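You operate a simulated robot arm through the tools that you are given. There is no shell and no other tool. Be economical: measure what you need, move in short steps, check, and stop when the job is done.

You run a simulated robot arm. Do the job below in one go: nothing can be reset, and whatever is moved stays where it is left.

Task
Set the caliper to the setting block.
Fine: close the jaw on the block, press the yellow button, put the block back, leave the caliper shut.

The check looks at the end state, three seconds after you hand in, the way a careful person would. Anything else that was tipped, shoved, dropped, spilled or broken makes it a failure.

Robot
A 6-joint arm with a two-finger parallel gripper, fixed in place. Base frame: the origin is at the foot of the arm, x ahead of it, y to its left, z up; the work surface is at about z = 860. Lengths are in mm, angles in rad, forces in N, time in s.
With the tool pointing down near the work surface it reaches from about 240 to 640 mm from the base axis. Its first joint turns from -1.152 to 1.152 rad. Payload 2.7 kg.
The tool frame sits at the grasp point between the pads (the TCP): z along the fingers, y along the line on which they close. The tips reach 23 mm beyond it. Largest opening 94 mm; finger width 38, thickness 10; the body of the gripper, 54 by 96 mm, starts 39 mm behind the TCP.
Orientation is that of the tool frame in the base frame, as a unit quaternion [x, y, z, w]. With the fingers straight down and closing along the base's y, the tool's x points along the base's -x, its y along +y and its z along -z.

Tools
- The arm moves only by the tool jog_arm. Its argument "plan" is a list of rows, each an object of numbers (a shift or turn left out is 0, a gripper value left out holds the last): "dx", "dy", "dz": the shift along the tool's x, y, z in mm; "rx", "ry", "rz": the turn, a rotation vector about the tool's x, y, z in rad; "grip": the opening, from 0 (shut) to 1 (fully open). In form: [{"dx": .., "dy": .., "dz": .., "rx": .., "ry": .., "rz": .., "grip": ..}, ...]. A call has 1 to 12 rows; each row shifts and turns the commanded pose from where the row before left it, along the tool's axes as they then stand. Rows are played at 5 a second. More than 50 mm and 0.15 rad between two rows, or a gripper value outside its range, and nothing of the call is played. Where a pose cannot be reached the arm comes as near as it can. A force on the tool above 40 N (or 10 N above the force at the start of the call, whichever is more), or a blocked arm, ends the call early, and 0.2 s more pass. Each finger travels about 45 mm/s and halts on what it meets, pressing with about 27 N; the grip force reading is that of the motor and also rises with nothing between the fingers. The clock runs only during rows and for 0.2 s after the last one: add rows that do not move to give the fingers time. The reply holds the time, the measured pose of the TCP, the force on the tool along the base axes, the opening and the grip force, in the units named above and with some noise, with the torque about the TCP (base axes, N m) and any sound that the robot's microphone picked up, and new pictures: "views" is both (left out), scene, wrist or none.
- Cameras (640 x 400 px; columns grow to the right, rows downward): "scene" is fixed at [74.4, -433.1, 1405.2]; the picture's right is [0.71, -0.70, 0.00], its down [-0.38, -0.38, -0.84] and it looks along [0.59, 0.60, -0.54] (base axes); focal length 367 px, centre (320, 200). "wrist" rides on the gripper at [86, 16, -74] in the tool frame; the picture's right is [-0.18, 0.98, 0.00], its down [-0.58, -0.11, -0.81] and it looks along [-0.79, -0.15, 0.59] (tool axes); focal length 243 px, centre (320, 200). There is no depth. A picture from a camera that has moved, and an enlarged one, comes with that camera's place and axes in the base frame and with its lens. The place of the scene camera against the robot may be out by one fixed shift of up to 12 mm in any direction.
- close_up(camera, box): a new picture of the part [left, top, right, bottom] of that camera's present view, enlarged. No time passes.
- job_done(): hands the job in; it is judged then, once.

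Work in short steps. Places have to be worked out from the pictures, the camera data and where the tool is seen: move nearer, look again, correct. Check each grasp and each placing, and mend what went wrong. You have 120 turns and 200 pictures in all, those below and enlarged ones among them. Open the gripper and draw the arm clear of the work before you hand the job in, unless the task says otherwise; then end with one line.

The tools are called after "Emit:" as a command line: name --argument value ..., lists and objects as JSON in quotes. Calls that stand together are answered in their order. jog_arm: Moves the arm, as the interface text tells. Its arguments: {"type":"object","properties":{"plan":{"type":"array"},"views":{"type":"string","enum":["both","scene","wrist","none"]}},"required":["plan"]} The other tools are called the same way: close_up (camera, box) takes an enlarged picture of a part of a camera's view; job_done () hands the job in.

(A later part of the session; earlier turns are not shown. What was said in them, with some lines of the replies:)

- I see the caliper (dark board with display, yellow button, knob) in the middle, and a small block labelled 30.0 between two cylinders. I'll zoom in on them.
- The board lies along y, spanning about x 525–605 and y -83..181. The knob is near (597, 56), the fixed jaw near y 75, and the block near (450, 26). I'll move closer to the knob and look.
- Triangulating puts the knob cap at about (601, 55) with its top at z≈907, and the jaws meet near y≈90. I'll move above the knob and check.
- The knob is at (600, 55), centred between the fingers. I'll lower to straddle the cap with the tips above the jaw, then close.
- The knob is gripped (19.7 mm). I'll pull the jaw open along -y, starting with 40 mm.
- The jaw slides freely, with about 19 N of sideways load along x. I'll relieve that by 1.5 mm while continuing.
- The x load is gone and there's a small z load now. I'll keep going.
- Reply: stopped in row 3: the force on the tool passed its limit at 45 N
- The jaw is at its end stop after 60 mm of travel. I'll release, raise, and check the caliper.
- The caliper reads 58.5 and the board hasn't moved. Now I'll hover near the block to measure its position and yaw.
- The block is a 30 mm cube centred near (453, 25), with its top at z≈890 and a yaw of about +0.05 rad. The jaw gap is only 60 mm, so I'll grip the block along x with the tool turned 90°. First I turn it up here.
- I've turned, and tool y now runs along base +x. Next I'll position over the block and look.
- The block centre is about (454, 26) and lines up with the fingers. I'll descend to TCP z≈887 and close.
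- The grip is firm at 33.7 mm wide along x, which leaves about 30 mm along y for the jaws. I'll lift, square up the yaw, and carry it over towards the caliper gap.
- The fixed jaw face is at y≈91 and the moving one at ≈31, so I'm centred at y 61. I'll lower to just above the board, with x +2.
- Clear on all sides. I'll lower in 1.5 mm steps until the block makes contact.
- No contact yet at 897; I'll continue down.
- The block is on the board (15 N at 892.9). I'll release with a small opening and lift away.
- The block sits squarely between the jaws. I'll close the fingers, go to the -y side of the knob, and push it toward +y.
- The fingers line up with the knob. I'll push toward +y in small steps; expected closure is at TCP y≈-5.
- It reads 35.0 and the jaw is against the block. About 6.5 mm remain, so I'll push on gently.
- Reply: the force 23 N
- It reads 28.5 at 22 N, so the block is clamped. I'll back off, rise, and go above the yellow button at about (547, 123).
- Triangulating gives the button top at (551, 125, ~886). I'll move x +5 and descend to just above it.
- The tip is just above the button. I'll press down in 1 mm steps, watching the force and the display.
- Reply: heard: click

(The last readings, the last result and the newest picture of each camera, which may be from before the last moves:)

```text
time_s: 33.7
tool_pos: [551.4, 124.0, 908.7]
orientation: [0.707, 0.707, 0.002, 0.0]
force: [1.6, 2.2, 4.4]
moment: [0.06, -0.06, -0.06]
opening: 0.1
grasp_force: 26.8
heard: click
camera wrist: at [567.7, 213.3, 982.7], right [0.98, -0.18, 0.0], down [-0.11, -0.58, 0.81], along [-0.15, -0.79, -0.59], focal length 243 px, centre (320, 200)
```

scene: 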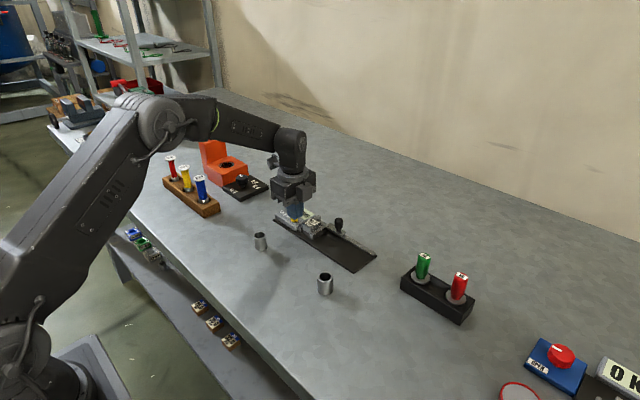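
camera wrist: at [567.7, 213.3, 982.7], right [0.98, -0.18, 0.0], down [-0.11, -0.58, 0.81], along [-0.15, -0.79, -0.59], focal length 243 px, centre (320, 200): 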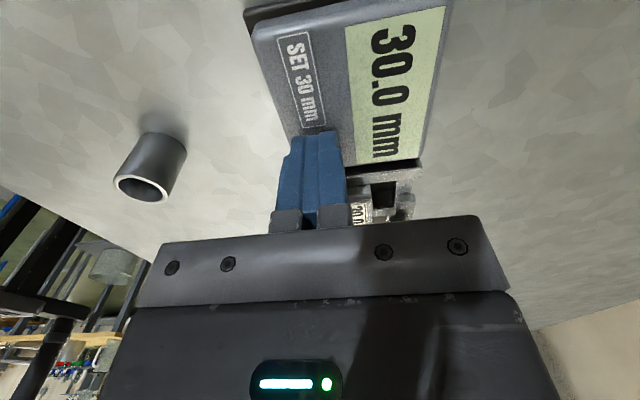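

It clicked and the display reads 30.0. I'll rise, then go to the +y side of the knob to push the jaw open.

Emit:
jog_arm --plan '[{"dz": -10}, {"dz": -40}, {"dx": -30, "dy": 24}, {"dx": -32, "dy": 25}, {"dz": 20}, {"dz": 22}, {}]'

Emit:
close_up --camera "scene" --box '[270, 185, 366, 245]'

```text
time_s: 35.3
tool_pos: [602.7, 64.8, 917.8]
orientation: [0.707, 0.707, 0.0, 0.0]
force: [0.4, -0.3, 0.5]
moment: [0.01, 0.03, 0.0]
opening: 0.0
grasp_force: 26.8
camera wrist: at [618.6, 151.5, 991.3], right [0.98, -0.18, 0.0], down [-0.11, -0.58, 0.81], along [-0.15, -0.79, -0.59], focal length 243 px, centre (320, 200)
```

scene: 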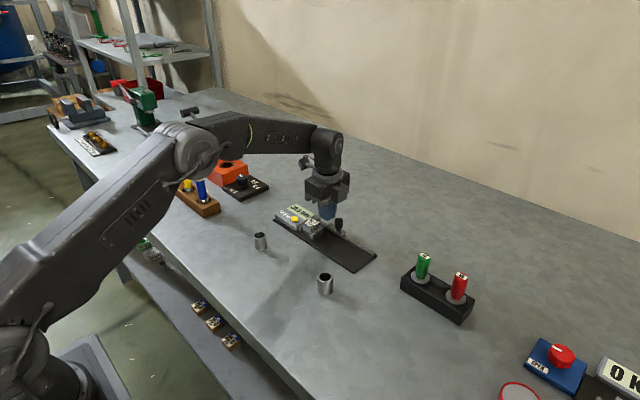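
wrist: 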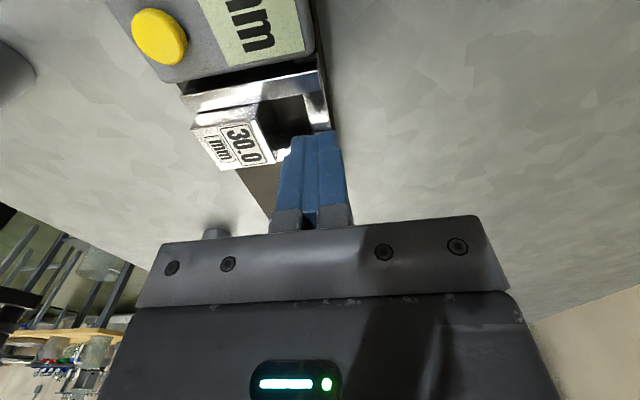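

```text
6.67 times, centred on (318, 215) of scene
camera zoom: at [74.4, -433.2, 1405.2], right [0.71, -0.7, 0.0], down [-0.38, -0.38, -0.84], along [0.59, 0.6, -0.54], focal length 2449 px, centre (333, 100)
```

zoom: 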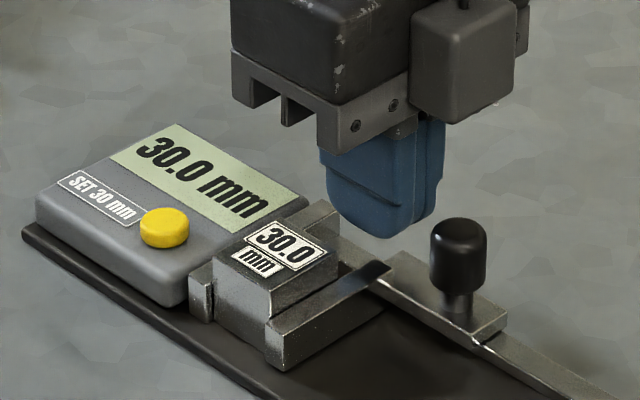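

The display holds 30.0 and the fingers are on the +y side of the knob. I'll push it toward -y by about 28 mm.

Emit:
jog_arm --plan '[{"dx": -5, "dy": -1}, {"dx": -5}, {"dx": -5}, {"dx": -5}, {"dx": -5}, {"dx": -5}, {"dx": -5}, {"dx": -3}, {}]' --views "none"

Emit:
close_up --camera "scene" --box '[270, 185, 366, 245]'

```text
time_s: 37.3
tool_pos: [599.9, 24.7, 916.3]
orientation: [0.706, 0.708, 0.0, 0.0]
force: [-0.9, 1.0, 0.2]
moment: [-0.02, 0.02, 0.03]
opening: 0.2
grasp_force: 26.6
```

```text
6.67 times, centred on (318, 215) of scene
camera zoom: at [74.4, -433.1, 1405.2], right [0.71, -0.7, 0.0], down [-0.38, -0.38, -0.84], along [0.59, 0.6, -0.54], focal length 2449 px, centre (333, 100)
```

zoom: 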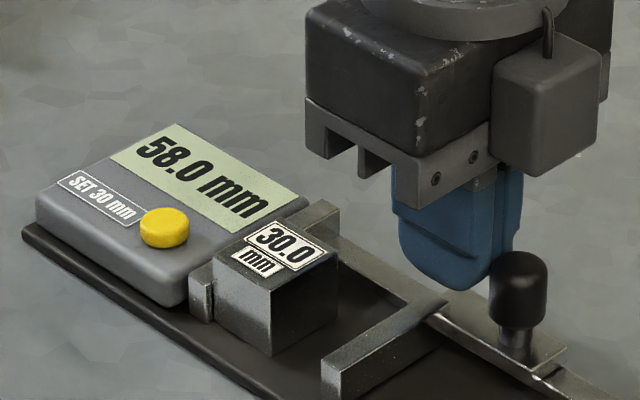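

The jaw is open to 58.0 and the block rests against the fixed jaw. I'll rise and position over the block, offset to y≈68 so the wide fingers clear the fixed jaw.

Emit:
jog_arm --plan '[{"dx": 5}, {"dz": -30}, {"dz": -15, "grip": 0.45}, {"dx": 20, "dy": -20}, {"dx": 18, "dy": -20}, {}, {}]'

Emit:
close_up --camera "wrist" --box '[240, 50, 400, 150]'

```text
time_s: 38.9
tool_pos: [561.1, 67.8, 960.6]
orientation: [0.707, 0.707, 0.0, 0.0]
force: [0.2, 1.0, -0.3]
moment: [-0.01, -0.03, -0.03]
opening: 42.4
grasp_force: 0.0
camera wrist: at [577.1, 155.7, 1035.3], right [0.98, -0.18, 0.0], down [-0.11, -0.58, 0.81], along [-0.15, -0.79, -0.59], focal length 243 px, centre (320, 200)
```

scene: 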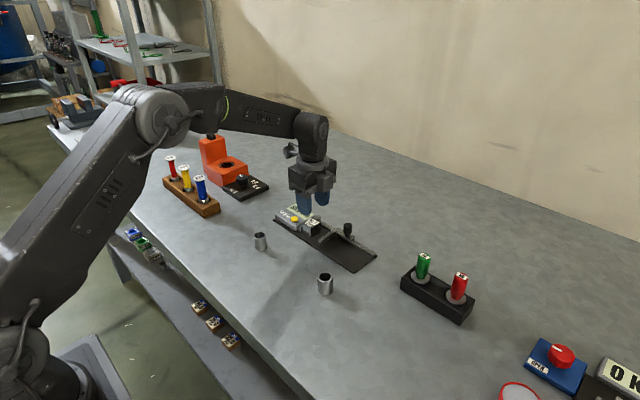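
wrist: 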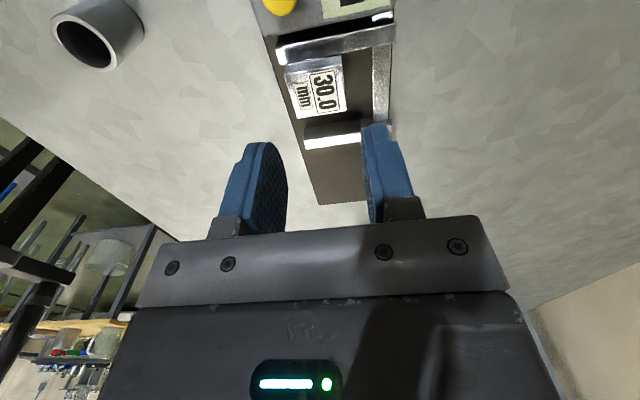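

```text
4.00 times, centred on (320, 100) of wrist
camera zoom: at [577.1, 155.7, 1035.3], right [0.98, -0.18, 0.0], down [-0.11, -0.58, 0.81], along [-0.15, -0.79, -0.59], focal length 970 px, centre (320, 600)
```

zoom: 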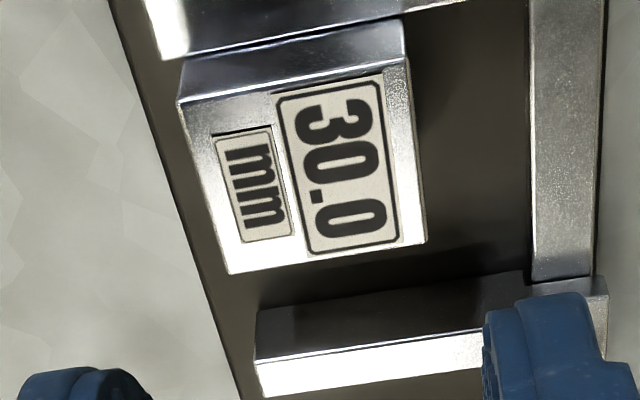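

The block spans x 544–577 and y 62–91, centred in x with the fingers. I'll descend to TCP z≈893 and close.

Emit:
jog_arm --plan '[{"dz": 20, "dy": -0.5}, {"dz": 20}, {"dz": 15}, {"dz": 11}, {}, {"grip": 0.2}, {}, {}]'

Emit:
close_up --camera "scene" --box '[270, 185, 366, 245]'

```text
time_s: 40.7
tool_pos: [560.0, 67.7, 893.7]
orientation: [0.707, 0.707, 0.001, 0.0]
force: [0.6, -0.2, 0.6]
moment: [-0.01, -0.01, -0.01]
opening: 33.6
grasp_force: 26.8
camera wrist: at [575.9, 155.5, 968.9], right [0.98, -0.18, 0.0], down [-0.11, -0.58, 0.81], along [-0.15, -0.79, -0.59], focal length 243 px, centre (320, 200)
```

scene: 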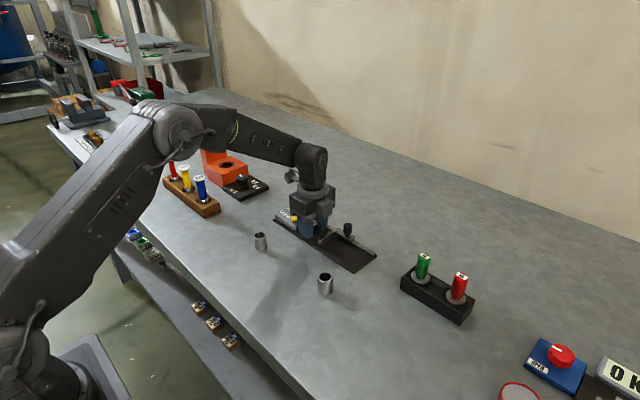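
wrist: 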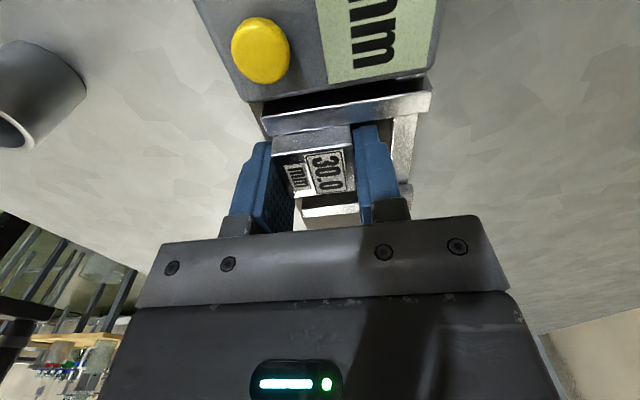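

```text
6.67 times, centred on (318, 215) of scene
camera zoom: at [74.4, -433.1, 1405.2], right [0.71, -0.7, 0.0], down [-0.38, -0.38, -0.84], along [0.59, 0.6, -0.54], focal length 2449 px, centre (333, 100)
```

zoom: 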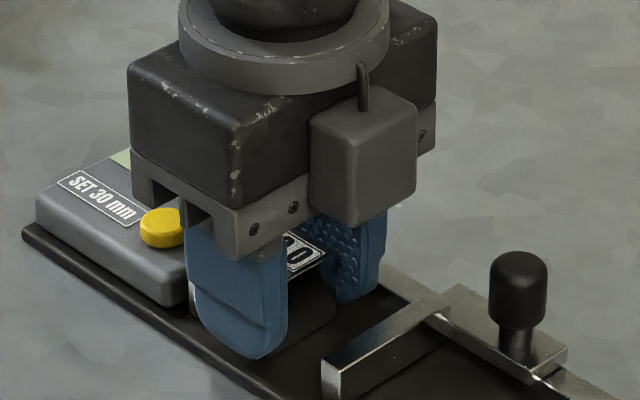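

Gripped at 33.6 mm. I'll ease it off the fixed jaw, lift, and carry it back over its original spot with the original yaw.

Emit:
jog_arm --plan '[{"dx": -2.5}, {"dz": -15}, {"dz": -30}, {"dz": -25}, {"dx": -12, "dy": -26}, {"dx": -12, "dy": -27}, {"dx": -12, "dy": -27}, {"dx": -11, "dy": -27}, {"rz": -0.05}, {}]'

```text
time_s: 42.9
tool_pos: [451.5, 19.4, 964.4]
orientation: [0.69, 0.724, 0.0, 0.0]
force: [0.2, 1.0, -1.4]
moment: [0.0, -0.02, -0.01]
opening: 34.0
grasp_force: 27.3
camera wrist: at [464.0, 107.0, 1039.0], right [0.99, -0.13, 0.0], down [-0.08, -0.59, 0.81], along [-0.11, -0.8, -0.59], focal length 243 px, centre (320, 200)
```

scene: 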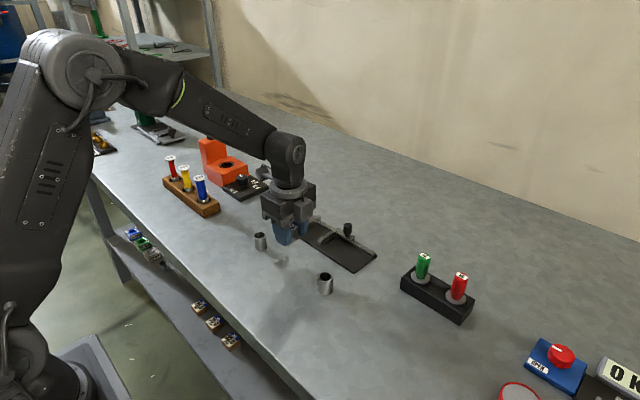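
wrist: 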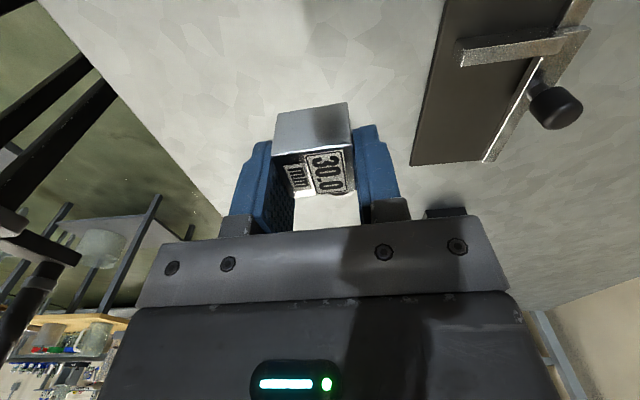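

I'll correct about 1.5 mm, then descend to just above the table.

Emit:
jog_arm --plan '[{"dx": -1.5, "dy": 1.2, "dz": 20}, {"dz": 20}, {"dz": 20}, {"dz": 12}, {}]' --views "none"

```text
time_s: 44.1
tool_pos: [452.8, 19.3, 893.0]
orientation: [0.689, 0.724, 0.0, 0.0]
force: [0.0, 0.5, -1.1]
moment: [-0.01, 0.0, -0.01]
opening: 33.7
grasp_force: 26.7
```

Emit:
jog_arm --plan '[{"dx": -1.5, "dz": 2}, {"dz": 1.5}, {"dz": 1}, {"dz": 0.7}, {}]' --views "none"

```text
time_s: 45.3
tool_pos: [453.3, 16.9, 888.5]
orientation: [0.689, 0.725, 0.001, 0.0]
force: [-1.5, 2.2, 5.4]
moment: [0.09, 0.15, -0.05]
opening: 33.7
grasp_force: 27.0
```

Light contact at 888.5. I'll go 0.4 mm lower, release, and lift straight up.

Emit:
jog_arm --plan '[{"dz": 0.4}, {}, {"grip": 0.5}, {}, {"dz": -15}, {"dz": -30}, {"dz": -40}, {}]'

Emit:
close_up --camera "scene" --box '[230, 190, 390, 300]'

```text
time_s: 47.1
tool_pos: [454.4, 16.3, 975.1]
orientation: [0.689, 0.725, -0.001, 0.0]
force: [-0.3, -0.9, 0.1]
moment: [0.0, -0.01, 0.01]
opening: 47.1
grasp_force: 0.1
camera wrist: at [466.0, 103.9, 1049.1], right [0.99, -0.13, 0.0], down [-0.08, -0.59, 0.81], along [-0.11, -0.8, -0.59], focal length 243 px, centre (320, 200)
```

scene: 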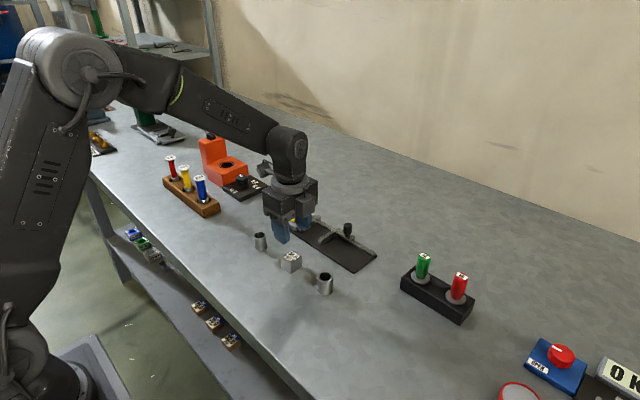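
wrist: 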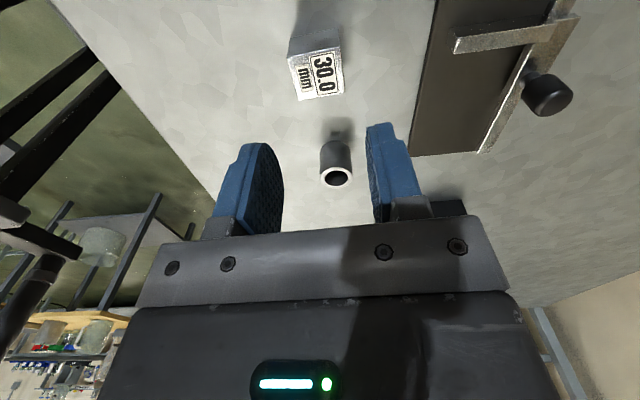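

```text
3.64 times, centred on (310, 245) of scene
camera zoom: at [74.4, -433.1, 1405.2], right [0.71, -0.7, 0.0], down [-0.38, -0.38, -0.84], along [0.59, 0.6, -0.54], focal length 1336 px, centre (356, 36)
```

zoom: 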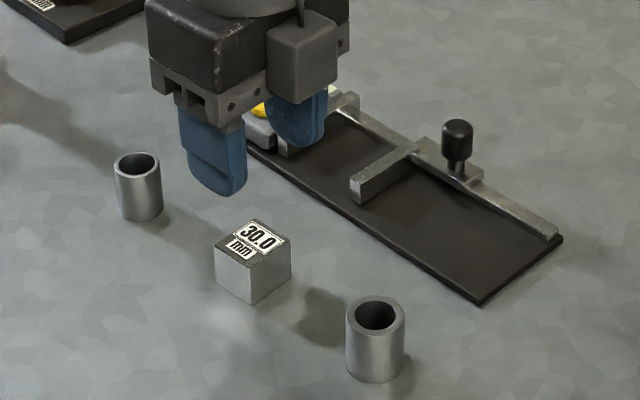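

The block is back where it was, to within about 1 mm. Now I'll close the fingers and go to the -y side of the knob to shut the caliper.

Emit:
jog_arm --plan '[{"rz": 0.05, "grip": 0}, {"dx": -15, "dy": 36}, {"dx": -15, "dy": 37}, {"dx": -15, "dy": 37}, {"dx": -15, "dy": 37}, {"dz": 30}, {"dz": 29}, {}, {}]'

Emit:
close_up --camera "scene" --box '[280, 190, 376, 250]'

```text
time_s: 49.1
tool_pos: [601.8, -44.6, 913.0]
orientation: [0.707, 0.707, 0.0, 0.0]
force: [0.6, 0.0, -0.1]
moment: [-0.02, 0.02, -0.02]
opening: 0.2
grasp_force: 27.2
camera wrist: at [617.9, 42.6, 987.8], right [0.98, -0.18, 0.0], down [-0.11, -0.58, 0.81], along [-0.15, -0.79, -0.59], focal length 243 px, centre (320, 200)
```

scene: 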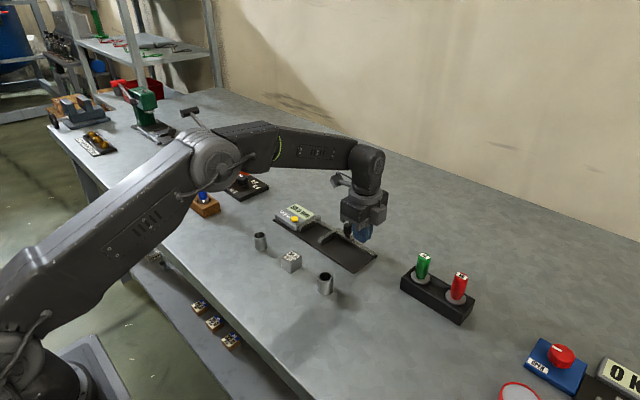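
wrist: 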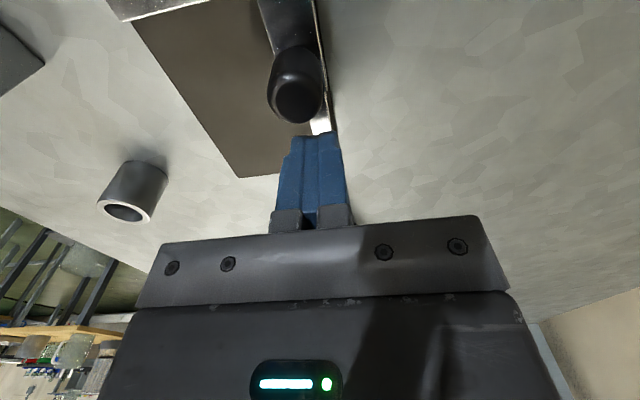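

```text
6.67 times, centred on (328, 220) of scene
camera zoom: at [74.4, -433.1, 1405.2], right [0.71, -0.7, 0.0], down [-0.38, -0.38, -0.84], along [0.59, 0.6, -0.54], focal length 2449 px, centre (267, 67)
```

zoom: 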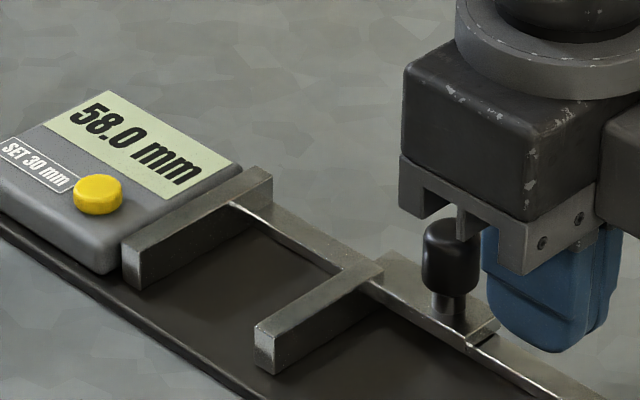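

Aligned. I'll push the jaw toward shut, first to y≈21.

Emit:
jog_arm --plan '[{"dx": 5, "dz": -2}, {"dx": 6}, {"dx": 6}, {"dx": 6}, {"dx": 6}, {"dx": 6}, {"dx": 6}, {"dx": 6}, {"dx": 6}, {"dx": 6}, {"dx": 5}, {}]' --views "none"

Emit:
close_up --camera "scene" --box '[280, 190, 376, 250]'

```text
time_s: 51.7
tool_pos: [599.2, 21.2, 915.5]
orientation: [0.707, 0.707, 0.001, 0.0]
force: [-0.5, -0.5, 0.9]
moment: [-0.03, 0.01, 0.0]
opening: 0.1
grasp_force: 27.5
```

```text
6.67 times, centred on (328, 220) of scene
camera zoom: at [74.4, -433.2, 1405.2], right [0.71, -0.7, 0.0], down [-0.38, -0.38, -0.84], along [0.59, 0.6, -0.54], focal length 2449 px, centre (267, 67)
```

zoom: 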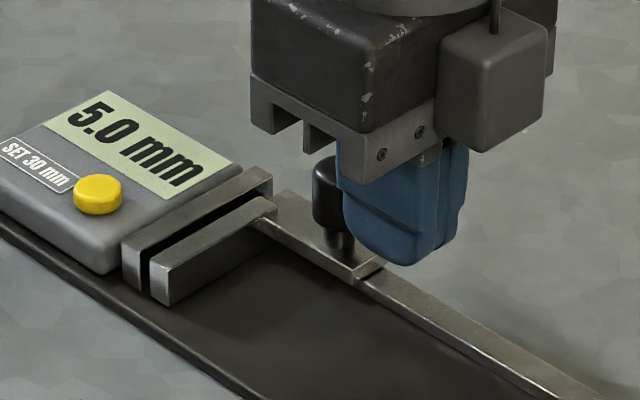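

5.0 mm is left, so I'll push gently until the jaws are shut.

Emit:
jog_arm --plan '[{"dx": 2}, {"dx": 1.5}, {"dx": 1}, {"dx": 1}, {"dx": 1}, {}]' --views "none"

Emit:
close_up --camera "scene" --box '[280, 190, 376, 250]'

```text
time_s: 53.1
tool_pos: [599.5, 24.3, 915.5]
orientation: [0.707, 0.707, 0.0, 0.0]
force: [-3.6, -15.3, 3.2]
moment: [-0.01, 0.12, 0.06]
opening: 0.0
grasp_force: 26.3
```

```text
6.67 times, centred on (328, 220) of scene
camera zoom: at [74.3, -433.6, 1405.1], right [0.71, -0.7, 0.0], down [-0.38, -0.38, -0.84], along [0.59, 0.6, -0.54], focal length 2449 px, centre (267, 67)
```

zoom: 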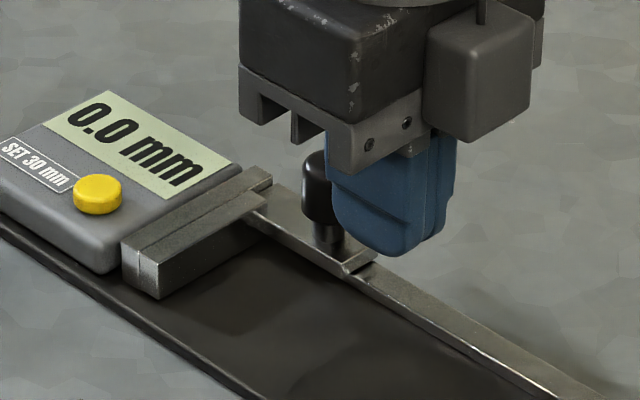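

The caliper is shut and reads 0.0. I'll back off, rise, open the gripper, and check the final state.

Emit:
jog_arm --plan '[{"dx": -10}, {"dz": -40}, {"dz": -40, "grip": 1}, {"dz": -40, "dy": -30}, {"dz": -30, "dy": -40}, {"dx": -10, "dy": -40}, {}, {}]' --views "scene"

Emit:
close_up --camera "scene" --box '[230, 190, 390, 300]'

```text
time_s: 54.9
tool_pos: [486.9, 7.8, 1065.8]
orientation: [0.706, 0.708, -0.001, 0.0]
force: [0.3, -0.3, -0.2]
moment: [0.01, -0.01, -0.01]
opening: 94.1
grasp_force: 0.1
```

scene: 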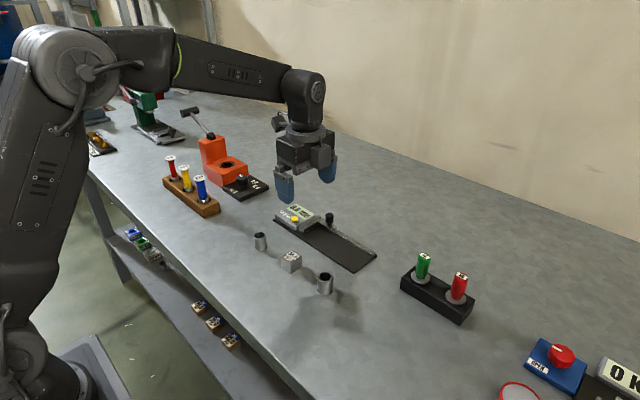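

```text
3.64 times, centred on (310, 245) of scene
camera zoom: at [74.4, -433.1, 1405.2], right [0.71, -0.7, 0.0], down [-0.38, -0.38, -0.84], along [0.59, 0.6, -0.54], focal length 1336 px, centre (356, 36)
```

zoom: 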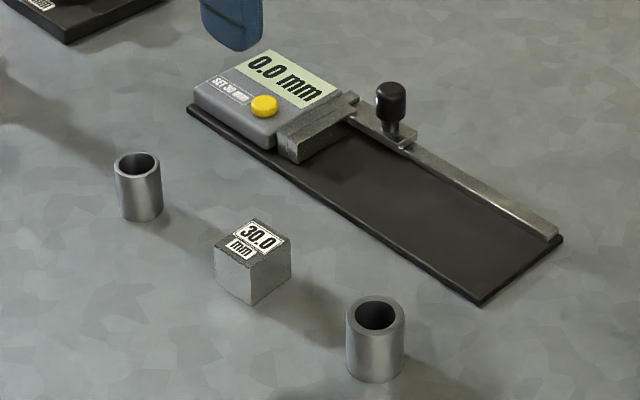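

The caliper is shut at 0.0, the block is back in its place, nothing else has moved, and the arm is clear with the gripper open. I'm handing in.

Emit:
job_done

```text
The job is handed in.
```

The caliper is set to the 30.0 mm block and left shut, reading 0.0 mm; the block is back in its place (to within about 1 mm), and nothing else was disturbed.
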